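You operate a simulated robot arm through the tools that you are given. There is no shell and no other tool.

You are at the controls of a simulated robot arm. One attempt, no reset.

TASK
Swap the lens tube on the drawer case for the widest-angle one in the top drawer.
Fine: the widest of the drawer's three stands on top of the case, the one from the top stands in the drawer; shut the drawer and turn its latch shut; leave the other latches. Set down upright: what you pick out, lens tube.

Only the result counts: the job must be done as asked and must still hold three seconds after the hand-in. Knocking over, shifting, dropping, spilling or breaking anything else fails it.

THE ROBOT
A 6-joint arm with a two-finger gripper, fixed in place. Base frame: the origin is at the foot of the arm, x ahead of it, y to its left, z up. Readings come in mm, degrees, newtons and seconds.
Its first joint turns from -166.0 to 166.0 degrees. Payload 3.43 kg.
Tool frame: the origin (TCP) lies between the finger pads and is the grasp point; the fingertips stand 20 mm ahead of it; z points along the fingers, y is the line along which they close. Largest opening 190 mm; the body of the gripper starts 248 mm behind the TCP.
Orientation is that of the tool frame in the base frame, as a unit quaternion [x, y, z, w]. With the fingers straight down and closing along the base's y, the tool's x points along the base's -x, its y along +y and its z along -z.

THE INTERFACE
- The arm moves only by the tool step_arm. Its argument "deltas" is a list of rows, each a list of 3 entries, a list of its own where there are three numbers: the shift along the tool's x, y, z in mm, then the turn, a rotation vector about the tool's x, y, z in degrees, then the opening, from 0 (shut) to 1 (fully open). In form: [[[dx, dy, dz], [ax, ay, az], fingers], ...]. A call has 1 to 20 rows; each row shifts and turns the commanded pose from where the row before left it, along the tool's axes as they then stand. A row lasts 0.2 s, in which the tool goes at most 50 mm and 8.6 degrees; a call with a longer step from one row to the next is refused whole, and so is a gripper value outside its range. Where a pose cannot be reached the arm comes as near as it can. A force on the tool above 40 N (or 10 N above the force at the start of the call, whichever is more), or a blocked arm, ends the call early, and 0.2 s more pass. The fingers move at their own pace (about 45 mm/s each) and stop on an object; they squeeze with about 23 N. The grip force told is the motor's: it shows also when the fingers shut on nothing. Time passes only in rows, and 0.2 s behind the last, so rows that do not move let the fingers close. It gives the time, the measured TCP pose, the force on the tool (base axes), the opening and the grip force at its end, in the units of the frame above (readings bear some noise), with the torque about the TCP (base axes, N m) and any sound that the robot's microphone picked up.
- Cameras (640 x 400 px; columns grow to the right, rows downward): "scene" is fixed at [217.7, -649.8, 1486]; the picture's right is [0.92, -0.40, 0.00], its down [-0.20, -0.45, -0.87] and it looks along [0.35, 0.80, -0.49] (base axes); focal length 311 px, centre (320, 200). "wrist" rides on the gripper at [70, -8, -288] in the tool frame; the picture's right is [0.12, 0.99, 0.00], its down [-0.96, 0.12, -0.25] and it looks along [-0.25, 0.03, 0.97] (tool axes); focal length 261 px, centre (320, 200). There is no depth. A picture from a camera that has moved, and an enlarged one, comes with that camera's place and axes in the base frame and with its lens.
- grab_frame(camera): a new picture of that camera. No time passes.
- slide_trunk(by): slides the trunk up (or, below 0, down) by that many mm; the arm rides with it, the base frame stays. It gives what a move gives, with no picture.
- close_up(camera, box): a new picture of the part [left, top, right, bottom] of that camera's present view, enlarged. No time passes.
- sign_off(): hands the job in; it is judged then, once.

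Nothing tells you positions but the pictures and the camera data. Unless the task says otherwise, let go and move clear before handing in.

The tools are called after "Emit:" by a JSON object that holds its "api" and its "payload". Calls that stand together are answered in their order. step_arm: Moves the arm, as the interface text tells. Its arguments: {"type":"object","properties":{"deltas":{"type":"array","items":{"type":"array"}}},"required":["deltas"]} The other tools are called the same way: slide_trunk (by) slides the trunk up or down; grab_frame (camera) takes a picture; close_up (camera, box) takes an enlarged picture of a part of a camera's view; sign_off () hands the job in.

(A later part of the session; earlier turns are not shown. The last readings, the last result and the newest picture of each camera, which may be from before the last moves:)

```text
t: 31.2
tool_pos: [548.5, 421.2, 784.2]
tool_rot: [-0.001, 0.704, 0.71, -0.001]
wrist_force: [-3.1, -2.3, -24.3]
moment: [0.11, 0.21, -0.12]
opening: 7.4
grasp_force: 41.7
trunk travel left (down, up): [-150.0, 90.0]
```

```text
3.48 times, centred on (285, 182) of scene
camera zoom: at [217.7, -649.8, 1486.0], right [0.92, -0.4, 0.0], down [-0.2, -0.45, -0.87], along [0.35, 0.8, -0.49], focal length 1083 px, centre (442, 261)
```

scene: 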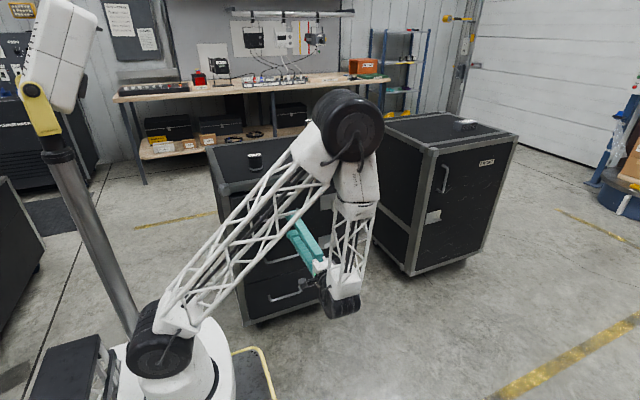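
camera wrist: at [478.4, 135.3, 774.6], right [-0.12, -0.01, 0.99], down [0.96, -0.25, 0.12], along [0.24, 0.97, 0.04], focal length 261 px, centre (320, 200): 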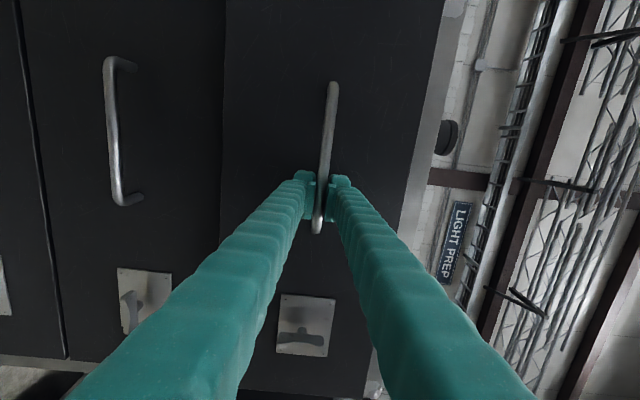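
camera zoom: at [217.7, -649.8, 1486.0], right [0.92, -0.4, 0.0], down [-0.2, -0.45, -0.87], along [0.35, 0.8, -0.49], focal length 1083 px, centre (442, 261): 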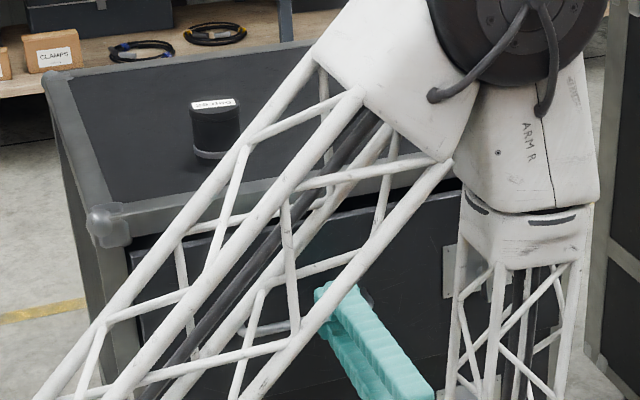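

The bar is gripped, with a slight vertical bias that I'll relax. I'll start pulling gently.

Emit:
{"api": "step_arm", "payload": {"deltas": [[[0, -1, -3], [0, 0, 0], 0.0], [[0, -0.5, -10], [0, 0, 0], 0.0], [[0, 0, -12], [0, 0, 0], 0.0], [[0, 0, -12], [0, 0, 0], 0.0]]}}

Emit:
{"api": "grab_frame", "payload": {"camera": "wrist"}}

```text
t: 32.2
tool_pos: [550.0, 384.5, 785.7]
tool_rot: [0.0, 0.705, 0.71, 0.0]
wrist_force: [-6.0, -1.7, -18.3]
moment: [0.04, 0.34, -0.27]
opening: 7.2
grasp_force: 40.7
trunk travel left (down, up): [-150.0, 90.0]
```

```text
taken
camera wrist: at [478.5, 97.7, 774.1], right [-0.12, -0.01, 0.99], down [0.96, -0.25, 0.12], along [0.24, 0.97, 0.04], focal length 261 px, centre (320, 200)
```

wrist: 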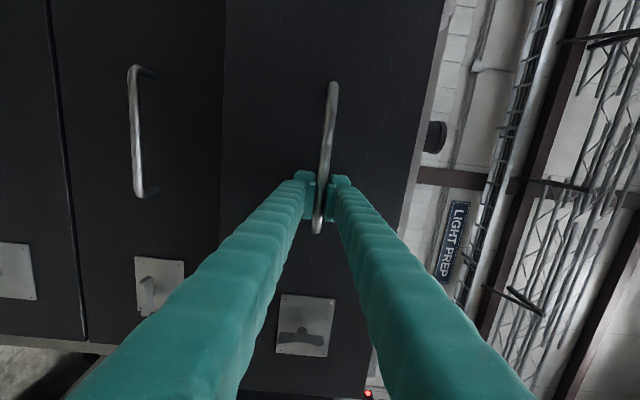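

The drawer follows with hardly any resistance. I'll pull further.

Emit:
{"api": "step_arm", "payload": {"deltas": [[[0, -0.5, -20], [0, 0, 0], 0.0], [[0, -0.5, -20], [0, 0, 0], 0.0], [[0, 0, -20], [0, 0, 0], 0.0], [[0, 0, -20], [0, 0, 0], 0.0], [[0, 0, -20], [0, 0, 0], 0.0], [[0, 0, -20], [0, 0, 0], 0.0], [[0, 0, -20], [0, 0, 0], 0.0]]}}

Emit:
{"api": "grab_frame", "payload": {"camera": "scene"}}

Emit:
{"api": "grab_frame", "payload": {"camera": "wrist"}}

```text
t: 33.9
tool_pos: [548.7, 242.8, 783.6]
tool_rot: [-0.001, 0.704, 0.71, 0.001]
wrist_force: [-22.9, -0.7, -2.4]
moment: [0.02, 0.41, -0.58]
opening: 7.2
grasp_force: 41.3
trunk travel left (down, up): [-150.0, 90.0]
```

```text
taken
```

scene: 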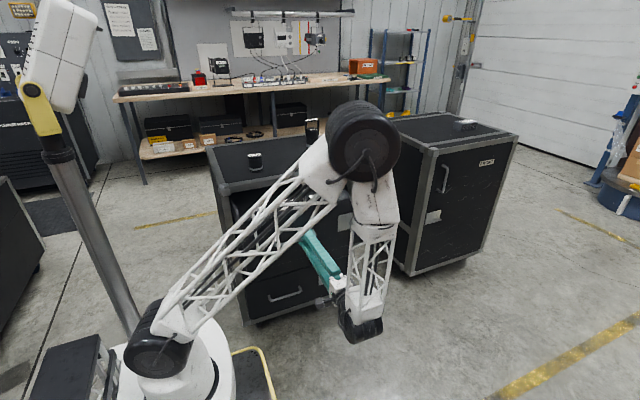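

```text
taken
camera wrist: at [478.5, -42.6, 773.7], right [-0.12, -0.01, 0.99], down [0.96, -0.25, 0.12], along [0.24, 0.97, 0.04], focal length 261 px, centre (320, 200)
```

wrist: 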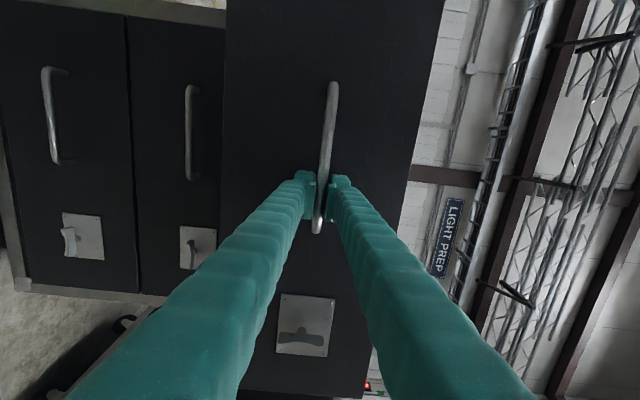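

The drawer is about 200 mm open. I'll relieve the small side force and pull another 100 mm.

Emit:
{"api": "step_arm", "payload": {"deltas": [[[1, 0, -15], [0, 0, 0], 0.0], [[1, 0, -15], [0, 0, 0], 0.0], [[0.5, 0, -18], [0, 0, 0], 0.0], [[0, 0, -18], [0, 0, 0], 0.0], [[0, 0, -18], [0, 0, 0], 0.0], [[0, 0, -18], [0, 0, 0], 0.0]]}}

Emit:
{"api": "grab_frame", "payload": {"camera": "scene"}}

```text
t: 35.0
tool_pos: [549.0, 165.4, 786.0]
tool_rot: [0.0, 0.703, 0.711, 0.002]
wrist_force: [5.6, -1.5, 15.6]
moment: [-0.06, 0.62, -1.44]
opening: 7.4
grasp_force: 40.5
trunk travel left (down, up): [-150.0, 90.0]
stopped in row 5: the force on the tool passed its limit at 42 N (the readings are from after the stop); the commanded pose is now the measured one
```

```text
taken
```

scene: 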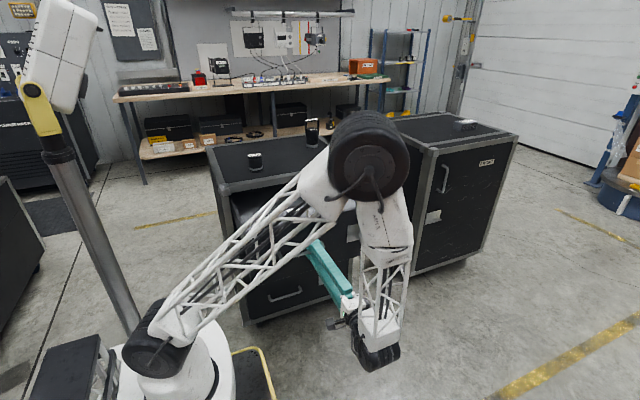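

The drawer is at its end stop, about 275 mm open. I'll let go of the handle, back off and rise.

Emit:
{"api": "step_arm", "payload": {"deltas": [[[0, 0, 0], [0, 0, 0], 0.3], [[0, 0, 0], [0, 0, 0], 0.3], [[0, 0, 0], [0, 0, 0], 0.3], [[0, 0, 0], [0, 0, 0], 0.3], [[0, 0, -25], [0, 0, 0], 0.3], [[0, 0, -25], [0, 0, 0], 0.3], [[0, 0, -20], [0, 0, 0], 0.3], [[0, 40, 0], [0, 0, 0], 0.3], [[0, 40, 0], [0, 0, 0], 0.3], [[0, 40, 0], [0, 0, 0], 0.3], [[0, 40, 0], [0, 0, 0], 0.3], [[0, 40, 0], [0, 0, 0], 0.3], [[0, 40, 0], [0, 0, 0], 0.3], [[0, 40, 0], [0, 0, 0], 0.3]]}}

Emit:
{"api": "grab_frame", "payload": {"camera": "scene"}}

```text
t: 38.0
tool_pos: [547.9, 92.6, 1062.2]
tool_rot: [0.0, 0.704, 0.711, 0.002]
wrist_force: [0.4, 0.2, -0.4]
moment: [0.14, 0.03, 0.11]
opening: 56.7
grasp_force: 0.0
trunk travel left (down, up): [-150.0, 90.0]
```

```text
taken
```

scene: 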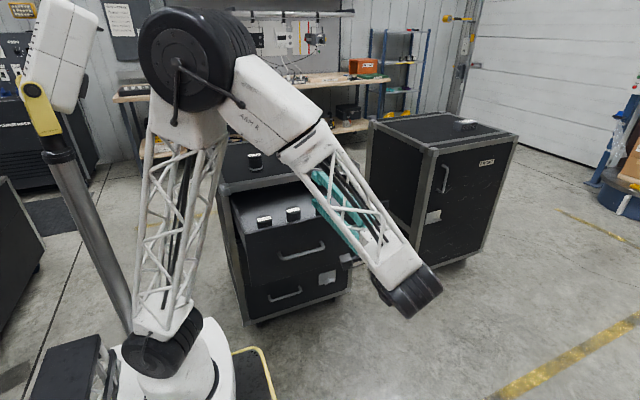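

Lens tubes are visible in the drawer. I'll point the tool down, open the fingers wide and look in from above.

Emit:
{"api": "step_arm", "payload": {"deltas": [[[0, 0, 0], [8.23, 0, 0], 1], [[0, 0, 0], [8.23, 0, 0], 1], [[0, 0, 0], [8.23, 0, 0], 1], [[0, 0, 0], [8.23, 0, 0], 1], [[0, 0, 0], [8.23, 0, 0], 1], [[0, 0, 0], [8.23, 0, 0], 1], [[0, 0, 0], [8.23, 0, 0], 1], [[0, 0, 0], [8.23, 0, 0], 1], [[0, 0, 0], [8.23, 0, 0], 1], [[0, 0, 0], [8.23, 0, 0], 1], [[0, 0, 0], [8.23, 0, 0], 1], [[0, 40, 0], [0, 0, 0], 1], [[0, 40, 0], [0, 0, 0], 1], [[0, 40, 0], [0, 0, 0], 1]]}}

Emit:
{"api": "grab_frame", "payload": {"camera": "scene"}}

Emit:
{"api": "grab_frame", "payload": {"camera": "wrist"}}

Emit:
{"api": "close_up", "payload": {"camera": "scene", "box": [215, 170, 365, 280]}}

```text
t: 41.0
tool_pos: [547.3, 212.4, 1062.4]
tool_rot: [0.002, 1.0, 0.0, 0.002]
wrist_force: [-0.4, -1.1, 0.6]
moment: [0.08, 0.0, 0.03]
opening: 190.0
grasp_force: 0.0
trunk travel left (down, up): [-150.0, 90.0]
```

```text
taken
```

scene: 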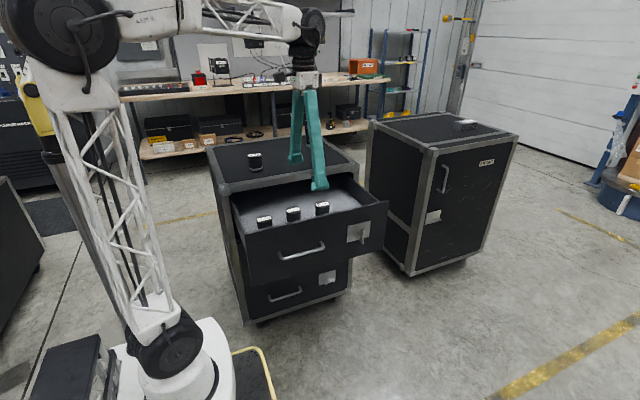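

```text
taken
camera wrist: at [474.5, 205.9, 1350.0], right [-0.12, 0.99, 0.0], down [0.96, 0.11, 0.25], along [0.25, 0.03, -0.97], focal length 261 px, centre (320, 200)
```

wrist: 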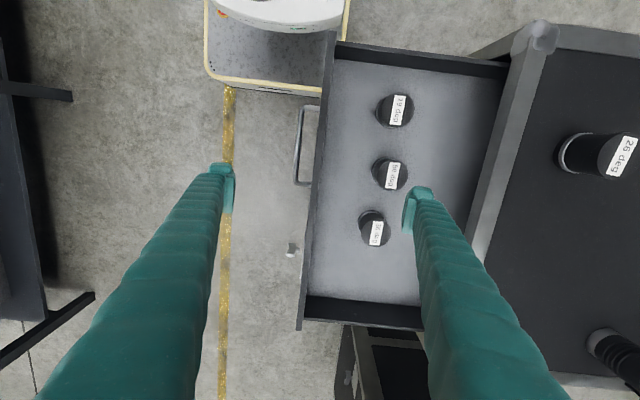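

```text
3.64 times, centred on (290, 225) of scene
camera zoom: at [217.7, -649.8, 1486.0], right [0.92, -0.4, 0.0], down [-0.2, -0.45, -0.87], along [0.35, 0.8, -0.49], focal length 1132 px, centre (429, 109)
```

zoom: 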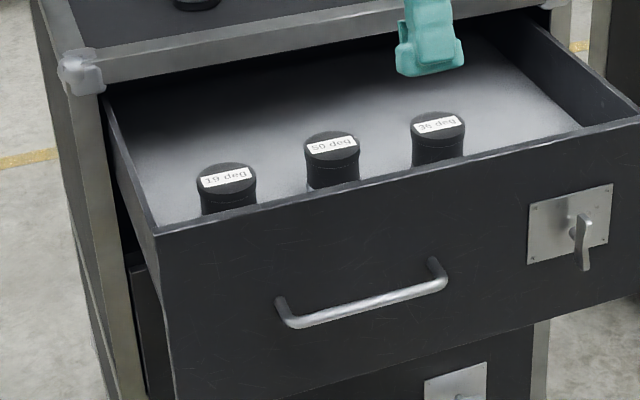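

Three tubes stand in a row near the front of the drawer. I'll enlarge their labels to read them properly.

Emit:
{"api": "close_up", "payload": {"camera": "wrist", "box": [350, 80, 440, 140]}}

Emit:
{"api": "close_up", "payload": {"camera": "wrist", "box": [350, 140, 440, 200]}}

Emit:
{"api": "close_up", "payload": {"camera": "wrist", "box": [340, 195, 430, 255]}}

Emit:
{"api": "close_up", "payload": {"camera": "wrist", "box": [280, 20, 560, 340]}}

Emit:
{"api": "close_up", "payload": {"camera": "scene", "box": [240, 195, 340, 240]}}

```text
6.67 times, centred on (395, 110) of wrist
camera zoom: at [474.5, 205.9, 1350.0], right [-0.12, 0.99, 0.0], down [0.96, 0.11, 0.25], along [0.25, 0.03, -0.97], focal length 1738 px, centre (-180, 800)
```

zoom: 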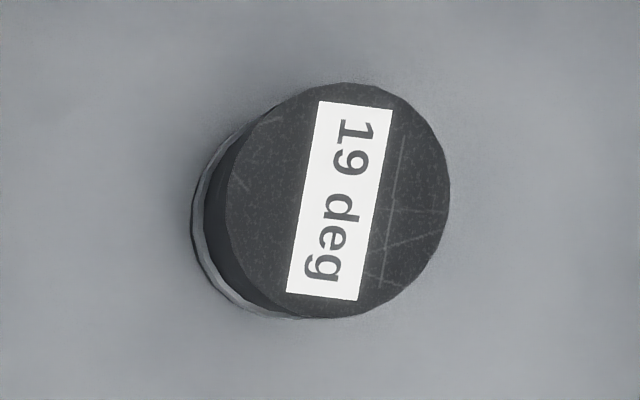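

```text
6.67 times, centred on (395, 170) of wrist
camera zoom: at [474.5, 205.9, 1350.0], right [-0.12, 0.99, 0.0], down [0.96, 0.11, 0.25], along [0.25, 0.03, -0.97], focal length 1738 px, centre (-180, 400)
```

zoom: 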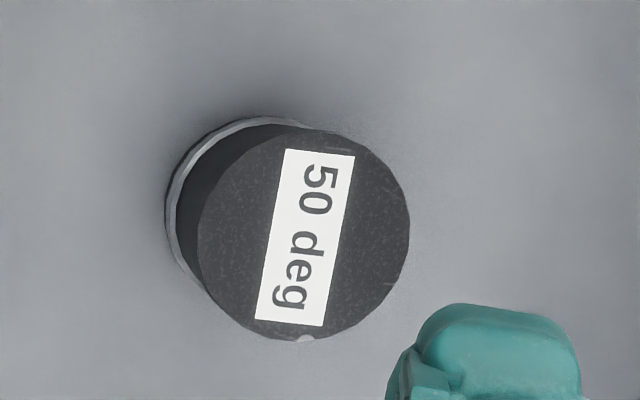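

```text
6.67 times, centred on (385, 225) of wrist
camera zoom: at [474.5, 205.9, 1350.0], right [-0.12, 0.99, 0.0], down [0.96, 0.11, 0.25], along [0.25, 0.03, -0.97], focal length 1738 px, centre (-113, 33)
```

zoom: 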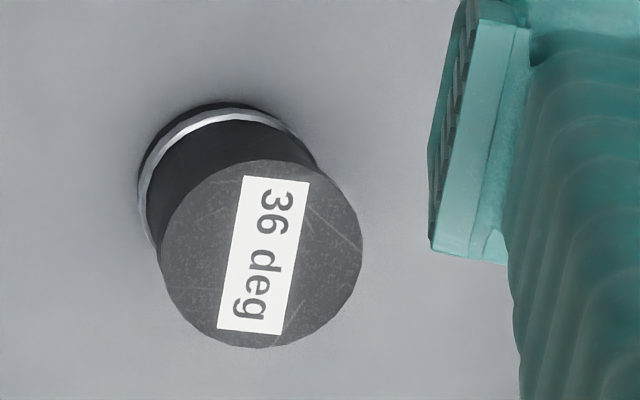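

```text
1.25 times, centred on (420, 180) of wrist
camera zoom: at [474.5, 205.9, 1350.0], right [-0.12, 0.99, 0.0], down [0.96, 0.11, 0.25], along [0.25, 0.03, -0.97], focal length 326 px, centre (195, 225)
```

zoom: 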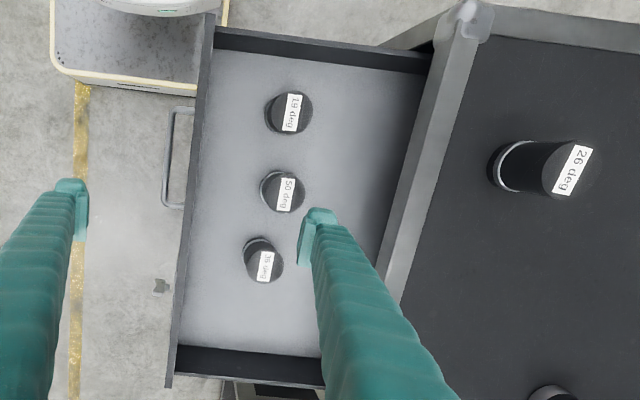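

```text
6.40 times, centred on (290, 218) of scene
camera zoom: at [217.7, -649.8, 1486.0], right [0.92, -0.4, 0.0], down [-0.2, -0.45, -0.87], along [0.35, 0.8, -0.49], focal length 1993 px, centre (512, 88)
```

zoom: 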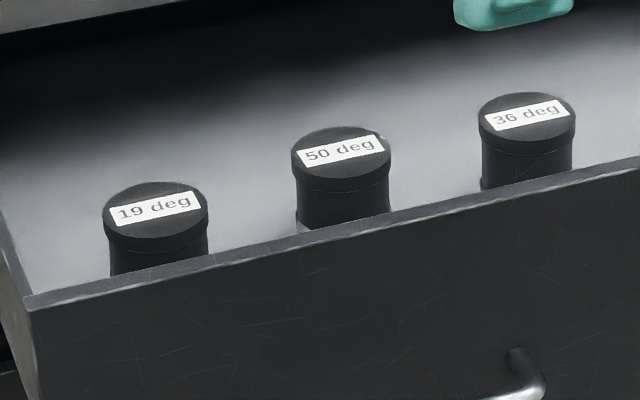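

The labels read 19, 50 and 36 deg, so the widest is the middle one, 50 deg, with its top near (538, 355, 851). I'll move above it with the fingers at about 105 mm and check the alignment.

Emit:
{"api": "step_arm", "payload": {"deltas": [[[1.9, 28.5, 0], [0, 0, 0], 0.55], [[1.9, 28.5, 10], [0, 0, 0], 0.55], [[1.9, 28.5, 20], [0, 0, 0], 0.55], [[1.9, 28.5, 30], [0, 0, 0], 0.55], [[1.9, 28.5, 42], [0, 0, 0], 0.55], [[0, 0, 0], [0, 0, 0], 0.55]]}}

Emit:
{"api": "grab_frame", "payload": {"camera": "wrist"}}

Emit:
{"api": "close_up", "payload": {"camera": "wrist", "box": [260, 100, 380, 220]}}

Emit:
{"api": "close_up", "payload": {"camera": "scene", "box": [240, 140, 360, 240]}}

```text
refused: row 5 steps farther than a row can; nothing moved
```

```text
taken
camera wrist: at [474.5, 205.9, 1350.0], right [-0.12, 0.99, 0.0], down [0.96, 0.11, 0.25], along [0.25, 0.03, -0.97], focal length 261 px, centre (320, 200)
```

wrist: 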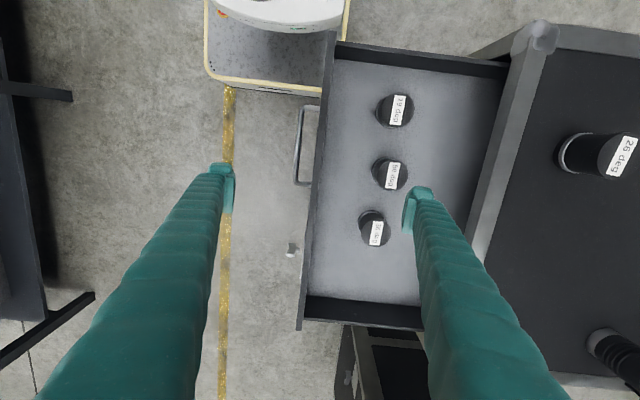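

```text
3.33 times, centred on (320, 160) of wrist
camera zoom: at [474.5, 205.9, 1350.0], right [-0.12, 0.99, 0.0], down [0.96, 0.11, 0.25], along [0.25, 0.03, -0.97], focal length 869 px, centre (320, 333)
```

zoom: 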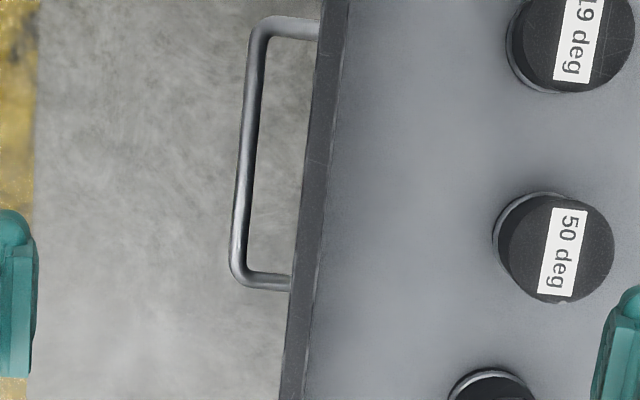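

```text
4.00 times, centred on (300, 190) of scene
camera zoom: at [217.7, -649.8, 1486.0], right [0.92, -0.4, 0.0], down [-0.2, -0.45, -0.87], along [0.35, 0.8, -0.49], focal length 1246 px, centre (400, 240)
```

zoom: 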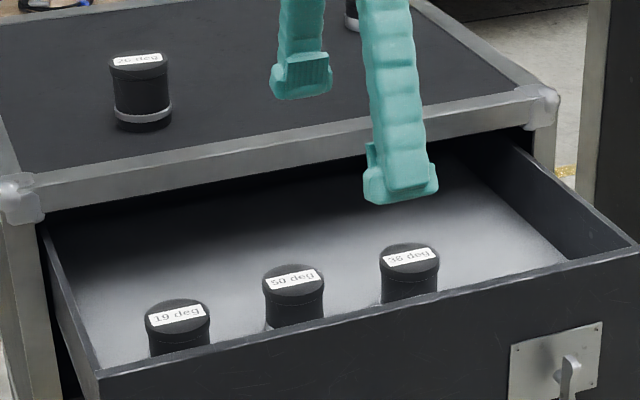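

One row was too long, so nothing moved. I'll repeat the move with shorter rows.

Emit:
{"api": "step_arm", "payload": {"deltas": [[[1.9, 28.5, 10], [0, 0, 0], 0.55], [[1.9, 28.5, 20], [0, 0, 0], 0.55], [[1.9, 28.5, 20], [0, 0, 0], 0.55], [[1.9, 28.5, 26], [0, 0, 0], 0.55], [[1.9, 28.5, 26], [0, 0, 0], 0.55], [[0, 0, 0], [0, 0, 0], 0.55]]}}

Emit:
{"api": "grab_frame", "payload": {"camera": "wrist"}}

Emit:
{"api": "close_up", "payload": {"camera": "wrist", "box": [260, 100, 380, 220]}}

Emit:
{"api": "close_up", "payload": {"camera": "scene", "box": [240, 140, 360, 240]}}

```text
t: 42.4
tool_pos: [537.9, 355.1, 961.7]
tool_rot: [0.0, 1.0, 0.0, 0.002]
wrist_force: [-0.2, -0.5, -0.6]
moment: [-0.03, 0.02, -0.02]
opening: 104.5
grasp_force: 0.0
trunk travel left (down, up): [-150.0, 90.0]
```

```text
taken
camera wrist: at [465.4, 347.9, 1247.9], right [-0.12, 0.99, 0.0], down [0.96, 0.11, 0.25], along [0.25, 0.03, -0.97], focal length 261 px, centre (320, 200)
```

wrist: 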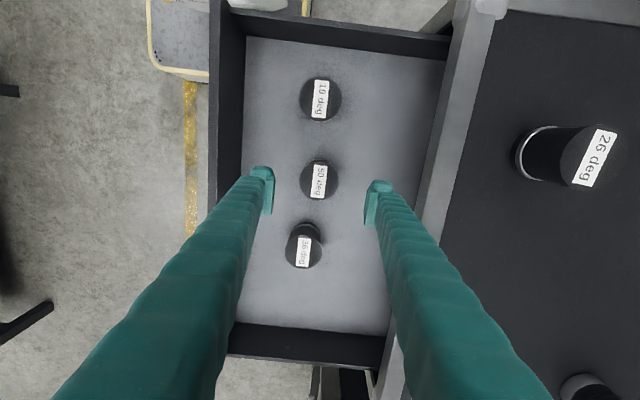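

```text
3.33 times, centred on (320, 160) of wrist
camera zoom: at [465.4, 347.9, 1247.9], right [-0.12, 0.99, 0.0], down [0.96, 0.11, 0.25], along [0.25, 0.03, -0.97], focal length 869 px, centre (320, 333)
```

zoom: 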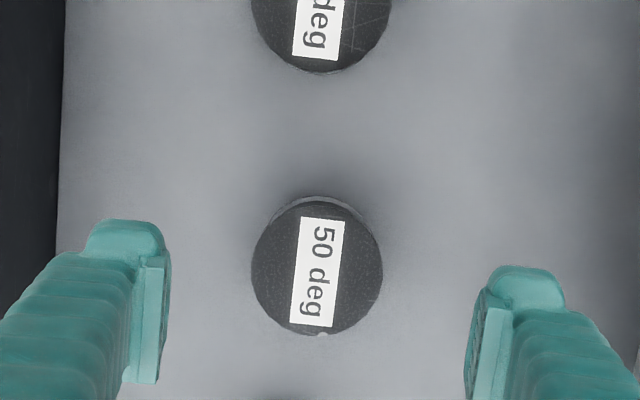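

```text
4.00 times, centred on (300, 190) of scene
camera zoom: at [217.7, -649.8, 1486.0], right [0.92, -0.4, 0.0], down [-0.2, -0.45, -0.87], along [0.35, 0.8, -0.49], focal length 1246 px, centre (400, 240)
```

zoom: 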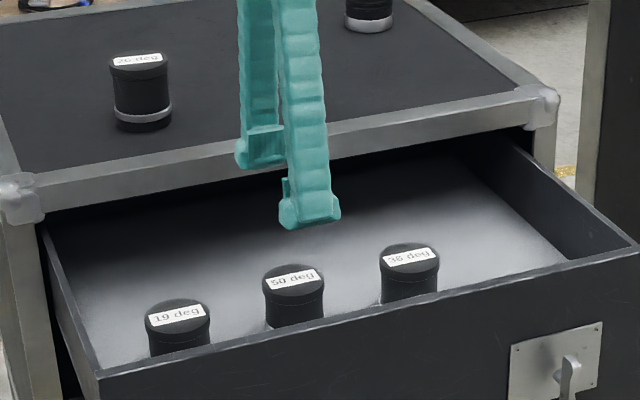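

The tube is centred under the fingers at about (536.5, 356). I'll go down around it to grip height, in small rows.

Emit:
{"api": "step_arm", "payload": {"deltas": [[[1.4, 0.9, 20], [0, 0, 0], 0.55], [[0, 0, 25], [0, 0, 0], 0.55], [[0, 0, 25], [0, 0, 0], 0.55], [[0, 0, 25], [0, 0, 0], 0.55], [[0, 0, 15], [0, 0, 0], 0.55], [[0, 0, 0], [0, 0, 0], 0.55]]}}

Emit:
{"api": "close_up", "payload": {"camera": "scene", "box": [240, 140, 360, 240]}}

Emit:
{"api": "close_up", "payload": {"camera": "wrist", "box": [260, 100, 380, 220]}}

```text
t: 43.8
tool_pos: [536.7, 354.3, 851.1]
tool_rot: [0.001, 1.0, 0.0, 0.002]
wrist_force: [0.5, 0.1, -0.3]
moment: [0.0, 0.01, 0.06]
opening: 104.4
grasp_force: 0.1
trunk travel left (down, up): [-150.0, 90.0]
```

```text
4.00 times, centred on (300, 190) of scene
camera zoom: at [217.7, -649.8, 1486.0], right [0.92, -0.4, 0.0], down [-0.2, -0.45, -0.87], along [0.35, 0.8, -0.49], focal length 1246 px, centre (400, 240)
```

zoom: 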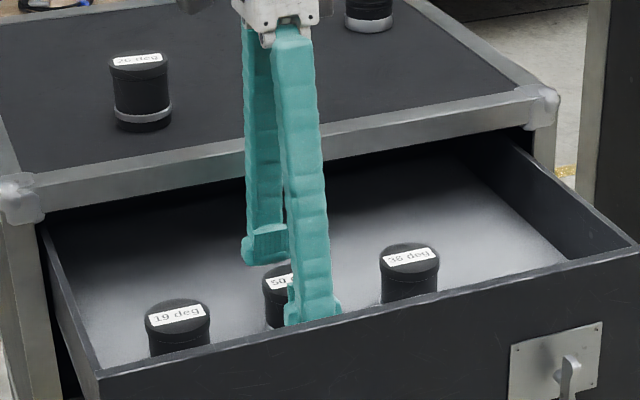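

```text
3.33 times, centred on (320, 160) of wrist
camera zoom: at [464.9, 348.3, 1138.2], right [-0.12, 0.99, 0.0], down [0.96, 0.11, 0.25], along [0.25, 0.03, -0.97], focal length 869 px, centre (320, 333)
```

zoom: 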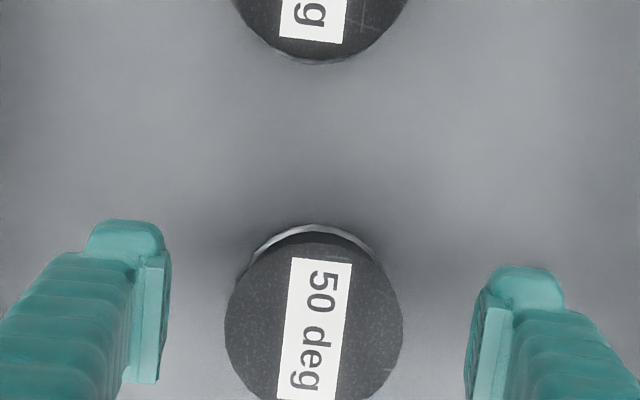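

Clearance is good on both sides. I'll go down the last 33 mm and close on the tube.

Emit:
{"api": "step_arm", "payload": {"deltas": [[[0, 0.5, 11], [0, 0, 0], 0.55], [[0, 0.5, 11], [0, 0, 0], 0.55], [[0, 0, 11], [0, 0, 0], 0.55], [[0, 0, 0], [0, 0, 0], 0.25], [[0, 0, 0], [0, 0, 0], 0.2], [[0, 0, 0], [0, 0, 0], 0.2], [[0, 0, 0], [0, 0, 0], 0.2], [[0, 0, 0], [0, 0, 0], 0.2]]}}

Emit:
{"api": "close_up", "payload": {"camera": "scene", "box": [240, 140, 360, 240]}}

Emit:
{"api": "close_up", "payload": {"camera": "wrist", "box": [260, 100, 380, 220]}}

```text
t: 45.6
tool_pos: [537.3, 356.0, 818.2]
tool_rot: [0.001, 1.0, 0.001, 0.003]
wrist_force: [-0.3, -0.1, 0.0]
moment: [0.07, -0.06, 0.0]
opening: 58.5
grasp_force: 22.7
trunk travel left (down, up): [-150.0, 90.0]
```

```text
4.00 times, centred on (300, 190) of scene
camera zoom: at [217.7, -649.8, 1486.0], right [0.92, -0.4, 0.0], down [-0.2, -0.45, -0.87], along [0.35, 0.8, -0.49], focal length 1246 px, centre (400, 240)
```

zoom: 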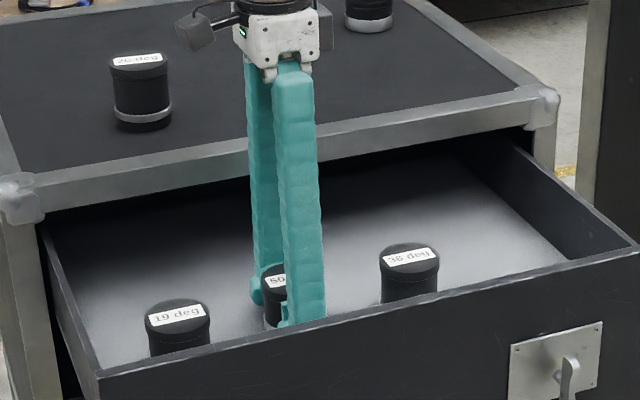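

```text
3.33 times, centred on (320, 160) of wrist
camera zoom: at [464.8, 349.8, 1105.4], right [-0.12, 0.99, 0.0], down [0.96, 0.11, 0.25], along [0.25, 0.03, -0.97], focal length 869 px, centre (320, 333)
```

zoom: 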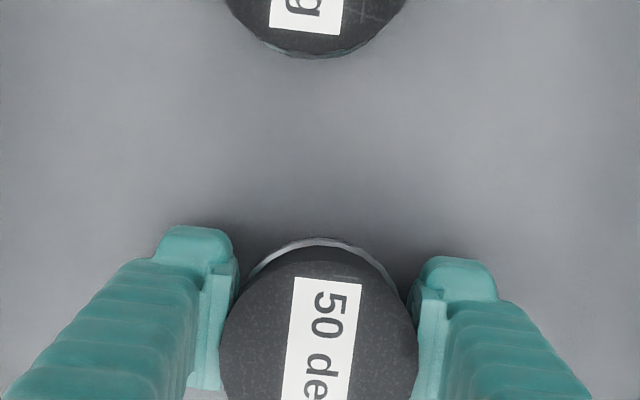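

The tube is gripped (opening 58.5 mm). I'll lift it gently and watch that it comes cleanly.

Emit:
{"api": "step_arm", "payload": {"deltas": [[[0, 0, 0], [0, 0, 0], 0.0], [[0, 0, 0], [0, 0, 0], 0.0], [[0, 0, -5], [0, 0, 0], 0.0], [[0, 0, -10], [0, 0, 0], 0.0], [[0, 0, -15], [0, 0, 0], 0.0], [[0, 0, -20], [0, 0, 0], 0.0]]}}

Emit:
{"api": "close_up", "payload": {"camera": "scene", "box": [240, 140, 360, 240]}}

```text
t: 47.0
tool_pos: [537.3, 359.0, 868.3]
tool_rot: [0.001, 1.0, 0.0, 0.001]
wrist_force: [0.6, -0.4, -2.7]
moment: [-0.06, 0.07, 0.01]
opening: 58.2
grasp_force: 22.8
trunk travel left (down, up): [-150.0, 90.0]
```

```text
4.00 times, centred on (300, 190) of scene
camera zoom: at [217.7, -649.8, 1486.0], right [0.92, -0.4, 0.0], down [-0.2, -0.45, -0.87], along [0.35, 0.8, -0.49], focal length 1246 px, centre (400, 240)
```

zoom: 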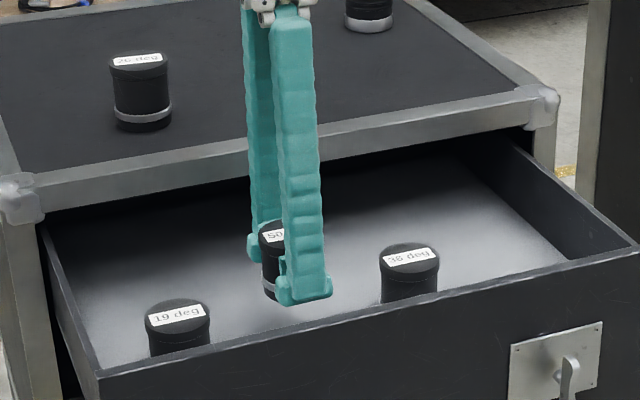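

It lifts cleanly (about 0.28 kg). I'll raise it above the case and carry it to a free spot on top near (600, 590).

Emit:
{"api": "step_arm", "payload": {"deltas": [[[0, 0, -34], [0, 0, 0], 0.0], [[0, 0, -34], [0, 0, 0], 0.0], [[0, 0, -34], [0, 0, 0], 0.0], [[0, 0, -34], [0, 0, 0], 0.0], [[0, 0, -34], [0, 0, 0], 0.0], [[-10.5, 38.5, 0], [0, 0, 0], 0.0], [[-10.5, 38.5, 0], [0, 0, 0], 0.0], [[-10.5, 38.5, 0], [0, 0, 0], 0.0], [[-10.5, 38.5, 0], [0, 0, 0], 0.0], [[-10.5, 38.5, 0], [0, 0, 0], 0.0], [[-10.5, 38.5, 0], [0, 0, 0], 0.0], [[0, 0, 0], [0, 0, 0], 0.0]]}}

Emit:
{"api": "grab_frame", "payload": {"camera": "scene"}}

Emit:
{"api": "grab_frame", "payload": {"camera": "wrist"}}

Emit:
{"api": "close_up", "payload": {"camera": "scene", "box": [220, 100, 360, 200]}}

```text
t: 49.6
tool_pos: [600.4, 587.3, 1038.3]
tool_rot: [0.001, 1.0, -0.001, 0.002]
wrist_force: [-0.2, -0.2, -3.5]
moment: [-0.03, 0.03, 0.02]
opening: 58.2
grasp_force: 22.8
trunk travel left (down, up): [-150.0, 90.0]
```

```text
taken
```

scene: 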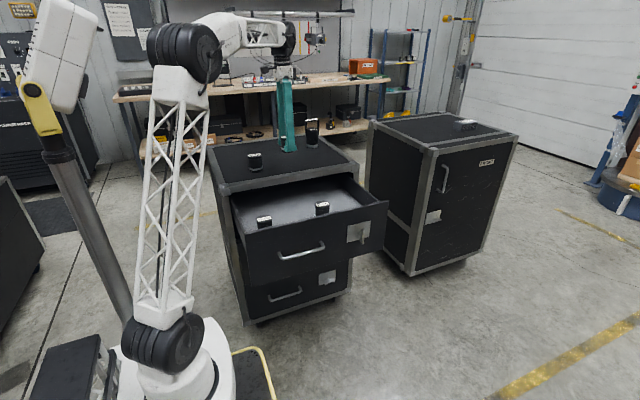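

```text
taken
camera wrist: at [529.1, 580.2, 1324.2], right [-0.12, 0.99, 0.0], down [0.96, 0.11, 0.25], along [0.25, 0.03, -0.97], focal length 261 px, centre (320, 200)
```

wrist: 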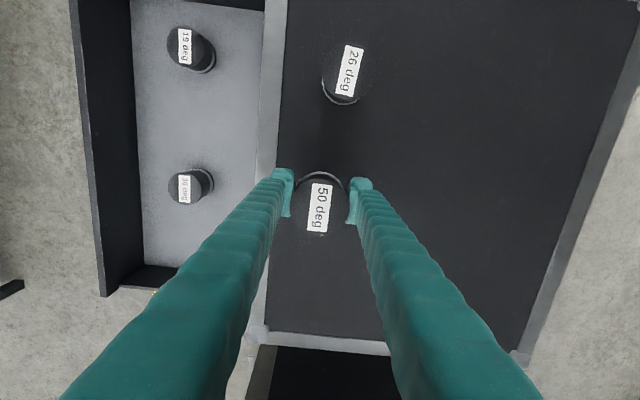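

```text
4.00 times, centred on (290, 150) of scene
camera zoom: at [217.7, -649.8, 1486.0], right [0.92, -0.4, 0.0], down [-0.2, -0.45, -0.87], along [0.35, 0.8, -0.49], focal length 1246 px, centre (440, 400)
```

zoom: 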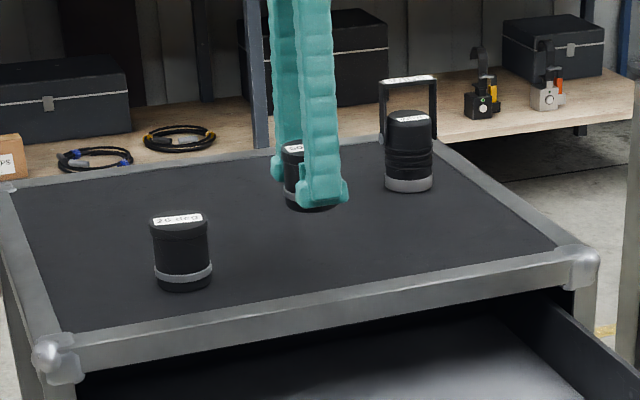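

The spot is clear of the 26 deg tube and the lantern. I'll lower the tube, slowly near the top surface.

Emit:
{"api": "step_arm", "payload": {"deltas": [[[0, 0, 18], [0, 0, 0], 0.0], [[0, 0, 18], [0, 0, 0], 0.0], [[0, 0, 15], [0, 0, 0], 0.0], [[0, 0, 3], [0, 0, 0], 0.0], [[0, 0, 0], [0, 0, 0], 0.0]]}}

Emit:
{"api": "close_up", "payload": {"camera": "scene", "box": [220, 100, 360, 200]}}

```text
t: 50.8
tool_pos: [600.3, 586.9, 984.7]
tool_rot: [0.001, 1.0, -0.001, 0.002]
wrist_force: [0.3, -0.3, -3.3]
moment: [0.0, 0.02, 0.05]
opening: 58.1
grasp_force: 23.2
trunk travel left (down, up): [-150.0, 90.0]
```

```text
4.00 times, centred on (290, 150) of scene
camera zoom: at [217.7, -649.8, 1486.0], right [0.92, -0.4, 0.0], down [-0.2, -0.45, -0.87], along [0.35, 0.8, -0.49], focal length 1246 px, centre (440, 400)
```

zoom: 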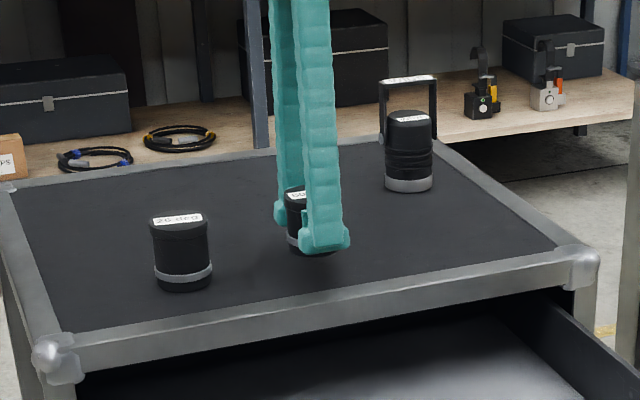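

The tube is a few millimetres above the top. I'll creep down and watch the force.

Emit:
{"api": "step_arm", "payload": {"deltas": [[[0, 0, 2], [0, 0, 0], 0.0], [[0, 0, 2], [0, 0, 0], 0.0], [[0, 0, 2], [0, 0, 0], 0.0]]}}

```text
t: 51.6
tool_pos: [600.0, 589.4, 977.9]
tool_rot: [0.001, 1.0, 0.0, 0.002]
wrist_force: [0.2, 0.3, -2.3]
moment: [-0.01, -0.02, 0.01]
opening: 58.4
grasp_force: 23.0
trunk travel left (down, up): [-150.0, 90.0]
```

Emit:
{"api": "step_arm", "payload": {"deltas": [[[0, 0, 1.5], [0, 0, 0], 0.0], [[0, 0, 1.5], [0, 0, 0], 0.0]]}}

Emit:
{"api": "close_up", "payload": {"camera": "scene", "box": [270, 130, 320, 170]}}

```text
t: 52.2
tool_pos: [601.6, 589.2, 975.9]
tool_rot: [0.001, 1.0, 0.0, 0.003]
wrist_force: [0.3, 0.6, -3.4]
moment: [-0.01, 0.01, 0.02]
opening: 58.5
grasp_force: 22.7
trunk travel left (down, up): [-150.0, 90.0]
```

```text
10.00 times, centred on (295, 150) of scene
camera zoom: at [217.7, -649.8, 1486.0], right [0.92, -0.4, 0.0], down [-0.2, -0.45, -0.87], along [0.35, 0.8, -0.49], focal length 3114 px, centre (570, 700)
```

zoom: 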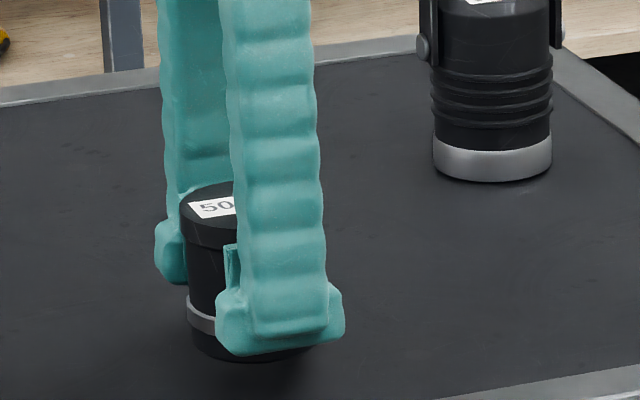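

Still hanging free (full weight on the tool). I'll creep further.

Emit:
{"api": "step_arm", "payload": {"deltas": [[[0, 0, 1.5], [0, 0, 0], 0.0], [[0, 0, 1.5], [0, 0, 0], 0.0]]}}

```text
t: 52.8
tool_pos: [600.6, 588.2, 972.0]
tool_rot: [0.001, 1.0, 0.0, 0.001]
wrist_force: [1.1, -0.2, -2.4]
moment: [-0.02, 0.01, -0.01]
opening: 58.3
grasp_force: 22.4
trunk travel left (down, up): [-150.0, 90.0]
```

Emit:
{"api": "step_arm", "payload": {"deltas": [[[0, 0, 1.5], [0, 0, 0], 0.0], [[0, 0, 1.5], [0, 0, 0], 0.0]]}}

Emit:
{"api": "close_up", "payload": {"camera": "scene", "box": [270, 130, 320, 170]}}

```text
t: 53.4
tool_pos: [600.8, 587.7, 969.3]
tool_rot: [0.001, 1.0, -0.001, 0.003]
wrist_force: [0.3, 0.0, -2.8]
moment: [0.02, 0.01, -0.02]
opening: 58.5
grasp_force: 22.8
trunk travel left (down, up): [-150.0, 90.0]
```

```text
10.00 times, centred on (295, 150) of scene
camera zoom: at [217.7, -649.8, 1486.0], right [0.92, -0.4, 0.0], down [-0.2, -0.45, -0.87], along [0.35, 0.8, -0.49], focal length 3114 px, centre (570, 700)
```

zoom: 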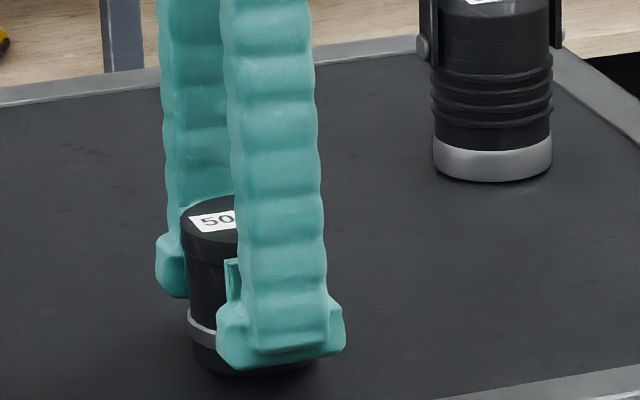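

By my reckoning the tube is still a few mm above the top. I'll continue creeping until the weight transfers.

Emit:
{"api": "step_arm", "payload": {"deltas": [[[0, 0, 1.5], [0, 0, 0], 0.0], [[0, 0, 1.5], [0, 0, 0], 0.0]]}}

```text
t: 54.0
tool_pos: [599.8, 588.6, 966.0]
tool_rot: [0.001, 1.0, -0.001, 0.003]
wrist_force: [-0.4, 0.3, -3.1]
moment: [0.02, 0.04, 0.0]
opening: 58.2
grasp_force: 22.9
trunk travel left (down, up): [-150.0, 90.0]
```

Emit:
{"api": "step_arm", "payload": {"deltas": [[[0, 0, 1.5], [0, 0, 0], 0.0], [[0, 0, 1.5], [0, 0, 0], 0.0]]}}

Emit:
{"api": "close_up", "payload": {"camera": "scene", "box": [270, 130, 320, 170]}}

```text
t: 54.6
tool_pos: [601.3, 588.2, 964.0]
tool_rot: [0.001, 1.0, 0.0, 0.003]
wrist_force: [-0.2, 0.4, -2.0]
moment: [-0.01, 0.01, 0.05]
opening: 58.1
grasp_force: 22.5
trunk travel left (down, up): [-150.0, 90.0]
```

```text
10.00 times, centred on (295, 150) of scene
camera zoom: at [217.7, -649.8, 1486.0], right [0.92, -0.4, 0.0], down [-0.2, -0.45, -0.87], along [0.35, 0.8, -0.49], focal length 3114 px, centre (570, 700)
```

zoom: 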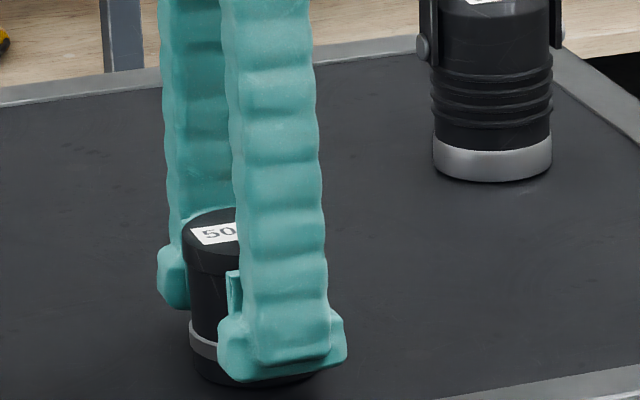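

About 2 mm remain by eye. I'll go on in 1 mm rows.

Emit:
{"api": "step_arm", "payload": {"deltas": [[[0, 0, 1], [0, 0, 0], 0.0], [[0, 0, 1], [0, 0, 0], 0.0]]}}

```text
t: 55.2
tool_pos: [600.9, 588.9, 963.6]
tool_rot: [0.001, 1.0, 0.001, 0.004]
wrist_force: [1.2, 2.2, 18.6]
moment: [-0.06, 0.3, -0.04]
opening: 58.3
grasp_force: 22.6
trunk travel left (down, up): [-150.0, 90.0]
```

The tube touches down (force reversed to +18.6 N). I'll ease up a touch and open the fingers, then rise.

Emit:
{"api": "step_arm", "payload": {"deltas": [[[0, 0, -0.9], [0, 0, 0], 0.0], [[0, 0, 0], [0, 0, 0], 0.33], [[0, 0, 0], [0, 0, 0], 0.4], [[0, 0, 0], [0, 0, 0], 0.5], [[0, 0, 0], [0, 0, 0], 0.55], [[0, 0, 0], [0, 0, 0], 0.55]]}}

Emit:
{"api": "close_up", "payload": {"camera": "scene", "box": [270, 130, 320, 170]}}

Emit:
{"api": "grab_frame", "payload": {"camera": "wrist"}}

```text
t: 56.6
tool_pos: [602.2, 588.8, 962.7]
tool_rot: [0.001, 1.0, 0.0, 0.002]
wrist_force: [0.2, -0.2, 0.5]
moment: [-0.02, 0.01, 0.0]
opening: 104.1
grasp_force: 0.0
trunk travel left (down, up): [-150.0, 90.0]
```

```text
10.00 times, centred on (295, 150) of scene
camera zoom: at [217.7, -649.8, 1486.0], right [0.92, -0.4, 0.0], down [-0.2, -0.45, -0.87], along [0.35, 0.8, -0.49], focal length 3114 px, centre (570, 700)
```

zoom: 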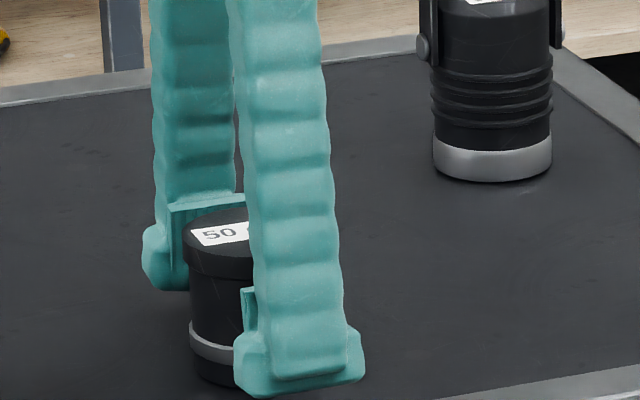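

```text
taken
camera wrist: at [528.9, 580.8, 1249.6], right [-0.12, 0.99, 0.0], down [0.96, 0.11, 0.25], along [0.25, 0.03, -0.97], focal length 261 px, centre (320, 200)
```

wrist: 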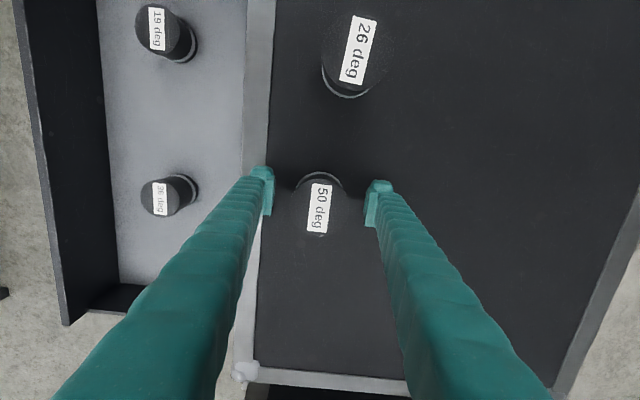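

The 50 deg tube stands upright on the case. I'll rise straight up and go over the 26 deg tube.

Emit:
{"api": "step_arm", "payload": {"deltas": [[[0, 0, -36], [0, 0, 0], 0.55], [[0, 0, -36], [0, 0, 0], 0.55], [[0, 0, -36], [0, 0, 0], 0.55], [[35.5, 3.75, 0], [0, 0, 0], 0.55], [[35.5, 3.75, 0], [0, 0, 0], 0.55], [[35.5, 3.75, 0], [0, 0, 0], 0.55], [[35.5, 3.75, 0], [0, 0, 0], 0.55], [[0, 0, 0], [0, 0, 0], 0.55]]}}

Emit:
{"api": "grab_frame", "payload": {"camera": "wrist"}}

Emit:
{"api": "close_up", "payload": {"camera": "wrist", "box": [260, 100, 380, 220]}}

Emit:
{"api": "close_up", "payload": {"camera": "scene", "box": [220, 100, 360, 200]}}

```text
t: 58.4
tool_pos: [459.0, 601.5, 1072.1]
tool_rot: [0.0, 1.0, 0.0, 0.002]
wrist_force: [-0.9, -0.2, 0.1]
moment: [0.04, -0.02, 0.05]
opening: 104.3
grasp_force: 0.1
trunk travel left (down, up): [-150.0, 90.0]
```

```text
taken
camera wrist: at [387.3, 594.2, 1358.3], right [-0.12, 0.99, 0.0], down [0.96, 0.11, 0.25], along [0.25, 0.03, -0.97], focal length 261 px, centre (320, 200)
```

wrist: 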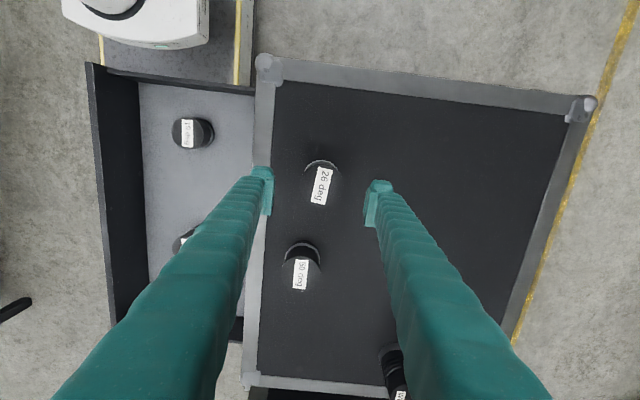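

```text
3.33 times, centred on (320, 160) of wrist
camera zoom: at [387.3, 594.2, 1358.3], right [-0.12, 0.99, 0.0], down [0.96, 0.11, 0.25], along [0.25, 0.03, -0.97], focal length 869 px, centre (320, 333)
```

zoom: 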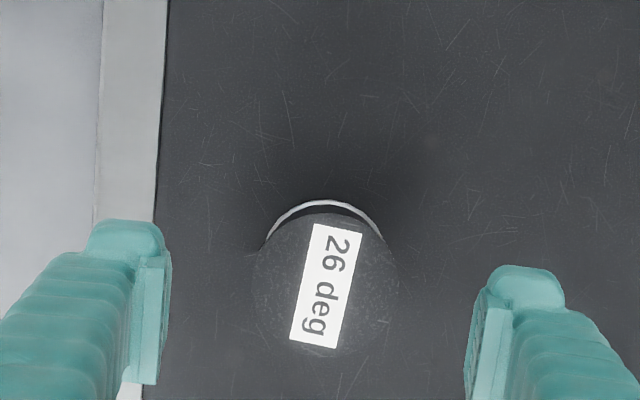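

```text
4.00 times, centred on (290, 150) of scene
camera zoom: at [217.7, -649.8, 1486.0], right [0.92, -0.4, 0.0], down [-0.2, -0.45, -0.87], along [0.35, 0.8, -0.49], focal length 1246 px, centre (440, 400)
```

zoom: 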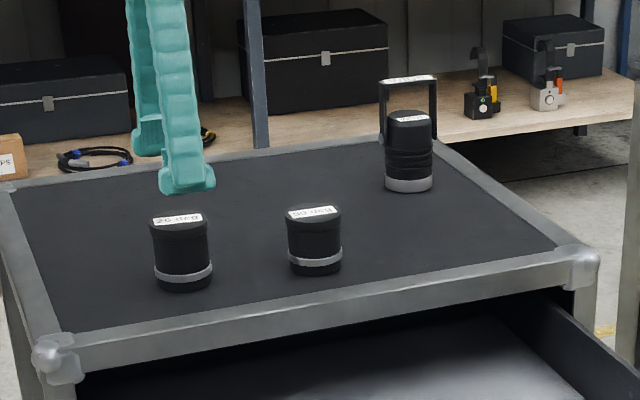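

The 50 deg tube stands alone and upright; the 26 deg tube is at about (457, 606). I'll correct by a few mm, go down around it and grip.

Emit:
{"api": "step_arm", "payload": {"deltas": [[[1.5, 4, 0], [0, 0, 0], 0.55], [[0, 0, 25], [0, 0, 0], 0.55], [[0, 0, 25], [0, 0, 0], 0.55], [[0, 0, 20], [0, 0, 0], 0.55], [[0, 0, 0], [0, 0, 0], 0.55]]}}

Emit:
{"api": "close_up", "payload": {"camera": "wrist", "box": [260, 100, 380, 220]}}

Emit:
{"api": "close_up", "payload": {"camera": "scene", "box": [220, 100, 360, 200]}}

```text
t: 59.6
tool_pos: [457.0, 607.1, 1000.9]
tool_rot: [0.0, 1.0, 0.0, 0.002]
wrist_force: [0.0, 0.3, 0.5]
moment: [0.03, -0.03, 0.01]
opening: 104.6
grasp_force: 0.0
trunk travel left (down, up): [-150.0, 90.0]
```

```text
3.33 times, centred on (320, 160) of wrist
camera zoom: at [384.9, 600.0, 1288.1], right [-0.12, 0.99, 0.0], down [0.96, 0.11, 0.25], along [0.25, 0.03, -0.97], focal length 869 px, centre (320, 333)
```

zoom: 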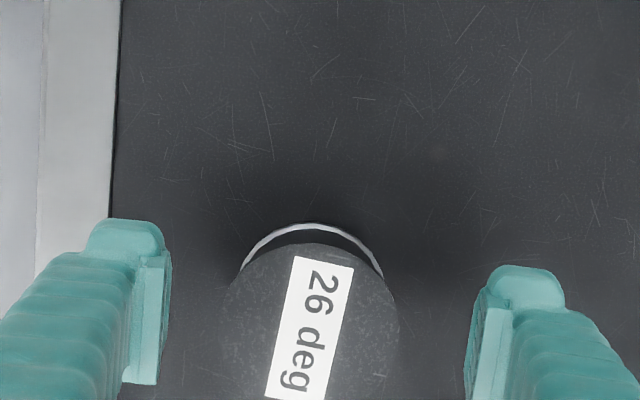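

```text
4.00 times, centred on (290, 150) of scene
camera zoom: at [217.7, -649.8, 1486.0], right [0.92, -0.4, 0.0], down [-0.2, -0.45, -0.87], along [0.35, 0.8, -0.49], focal length 1246 px, centre (440, 400)
```

zoom: 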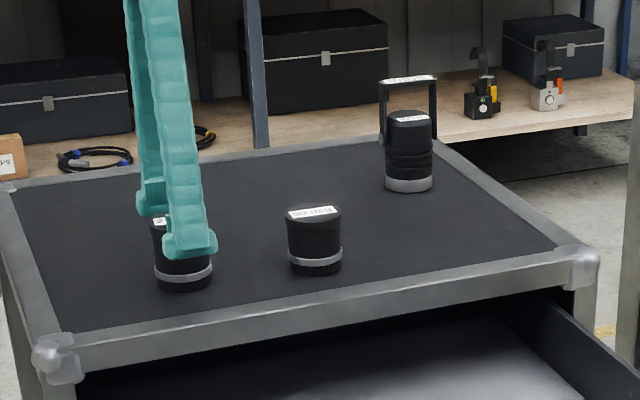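

The tube is well between the fingers. I'll lower the last 29 mm with a 2 mm correction and close.

Emit:
{"api": "step_arm", "payload": {"deltas": [[[0, -2, 10], [0, 0, 0], 0.55], [[0, 0, 10], [0, 0, 0], 0.55], [[0, 0, 9], [0, 0, 0], 0.55], [[0, 0, 0], [0, 0, 0], 0.25], [[0, 0, 0], [0, 0, 0], 0.0], [[0, 0, 0], [0, 0, 0], 0.0], [[0, 0, 0], [0, 0, 0], 0.0], [[0, 0, 0], [0, 0, 0], 0.0]]}}

Emit:
{"api": "close_up", "payload": {"camera": "scene", "box": [220, 100, 360, 200]}}

```text
t: 61.4
tool_pos: [457.1, 605.2, 970.0]
tool_rot: [0.0, 1.0, 0.0, 0.003]
wrist_force: [0.9, 0.3, 1.2]
moment: [0.02, -0.05, 0.0]
opening: 59.2
grasp_force: 22.7
trunk travel left (down, up): [-150.0, 90.0]
```

```text
4.00 times, centred on (290, 150) of scene
camera zoom: at [217.7, -649.8, 1486.0], right [0.92, -0.4, 0.0], down [-0.2, -0.45, -0.87], along [0.35, 0.8, -0.49], focal length 1246 px, centre (440, 400)
```

zoom: 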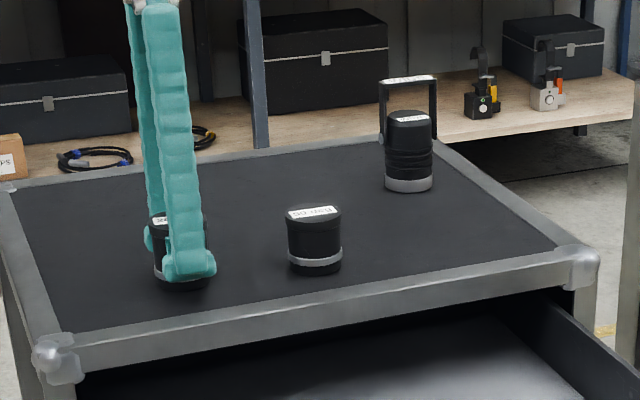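

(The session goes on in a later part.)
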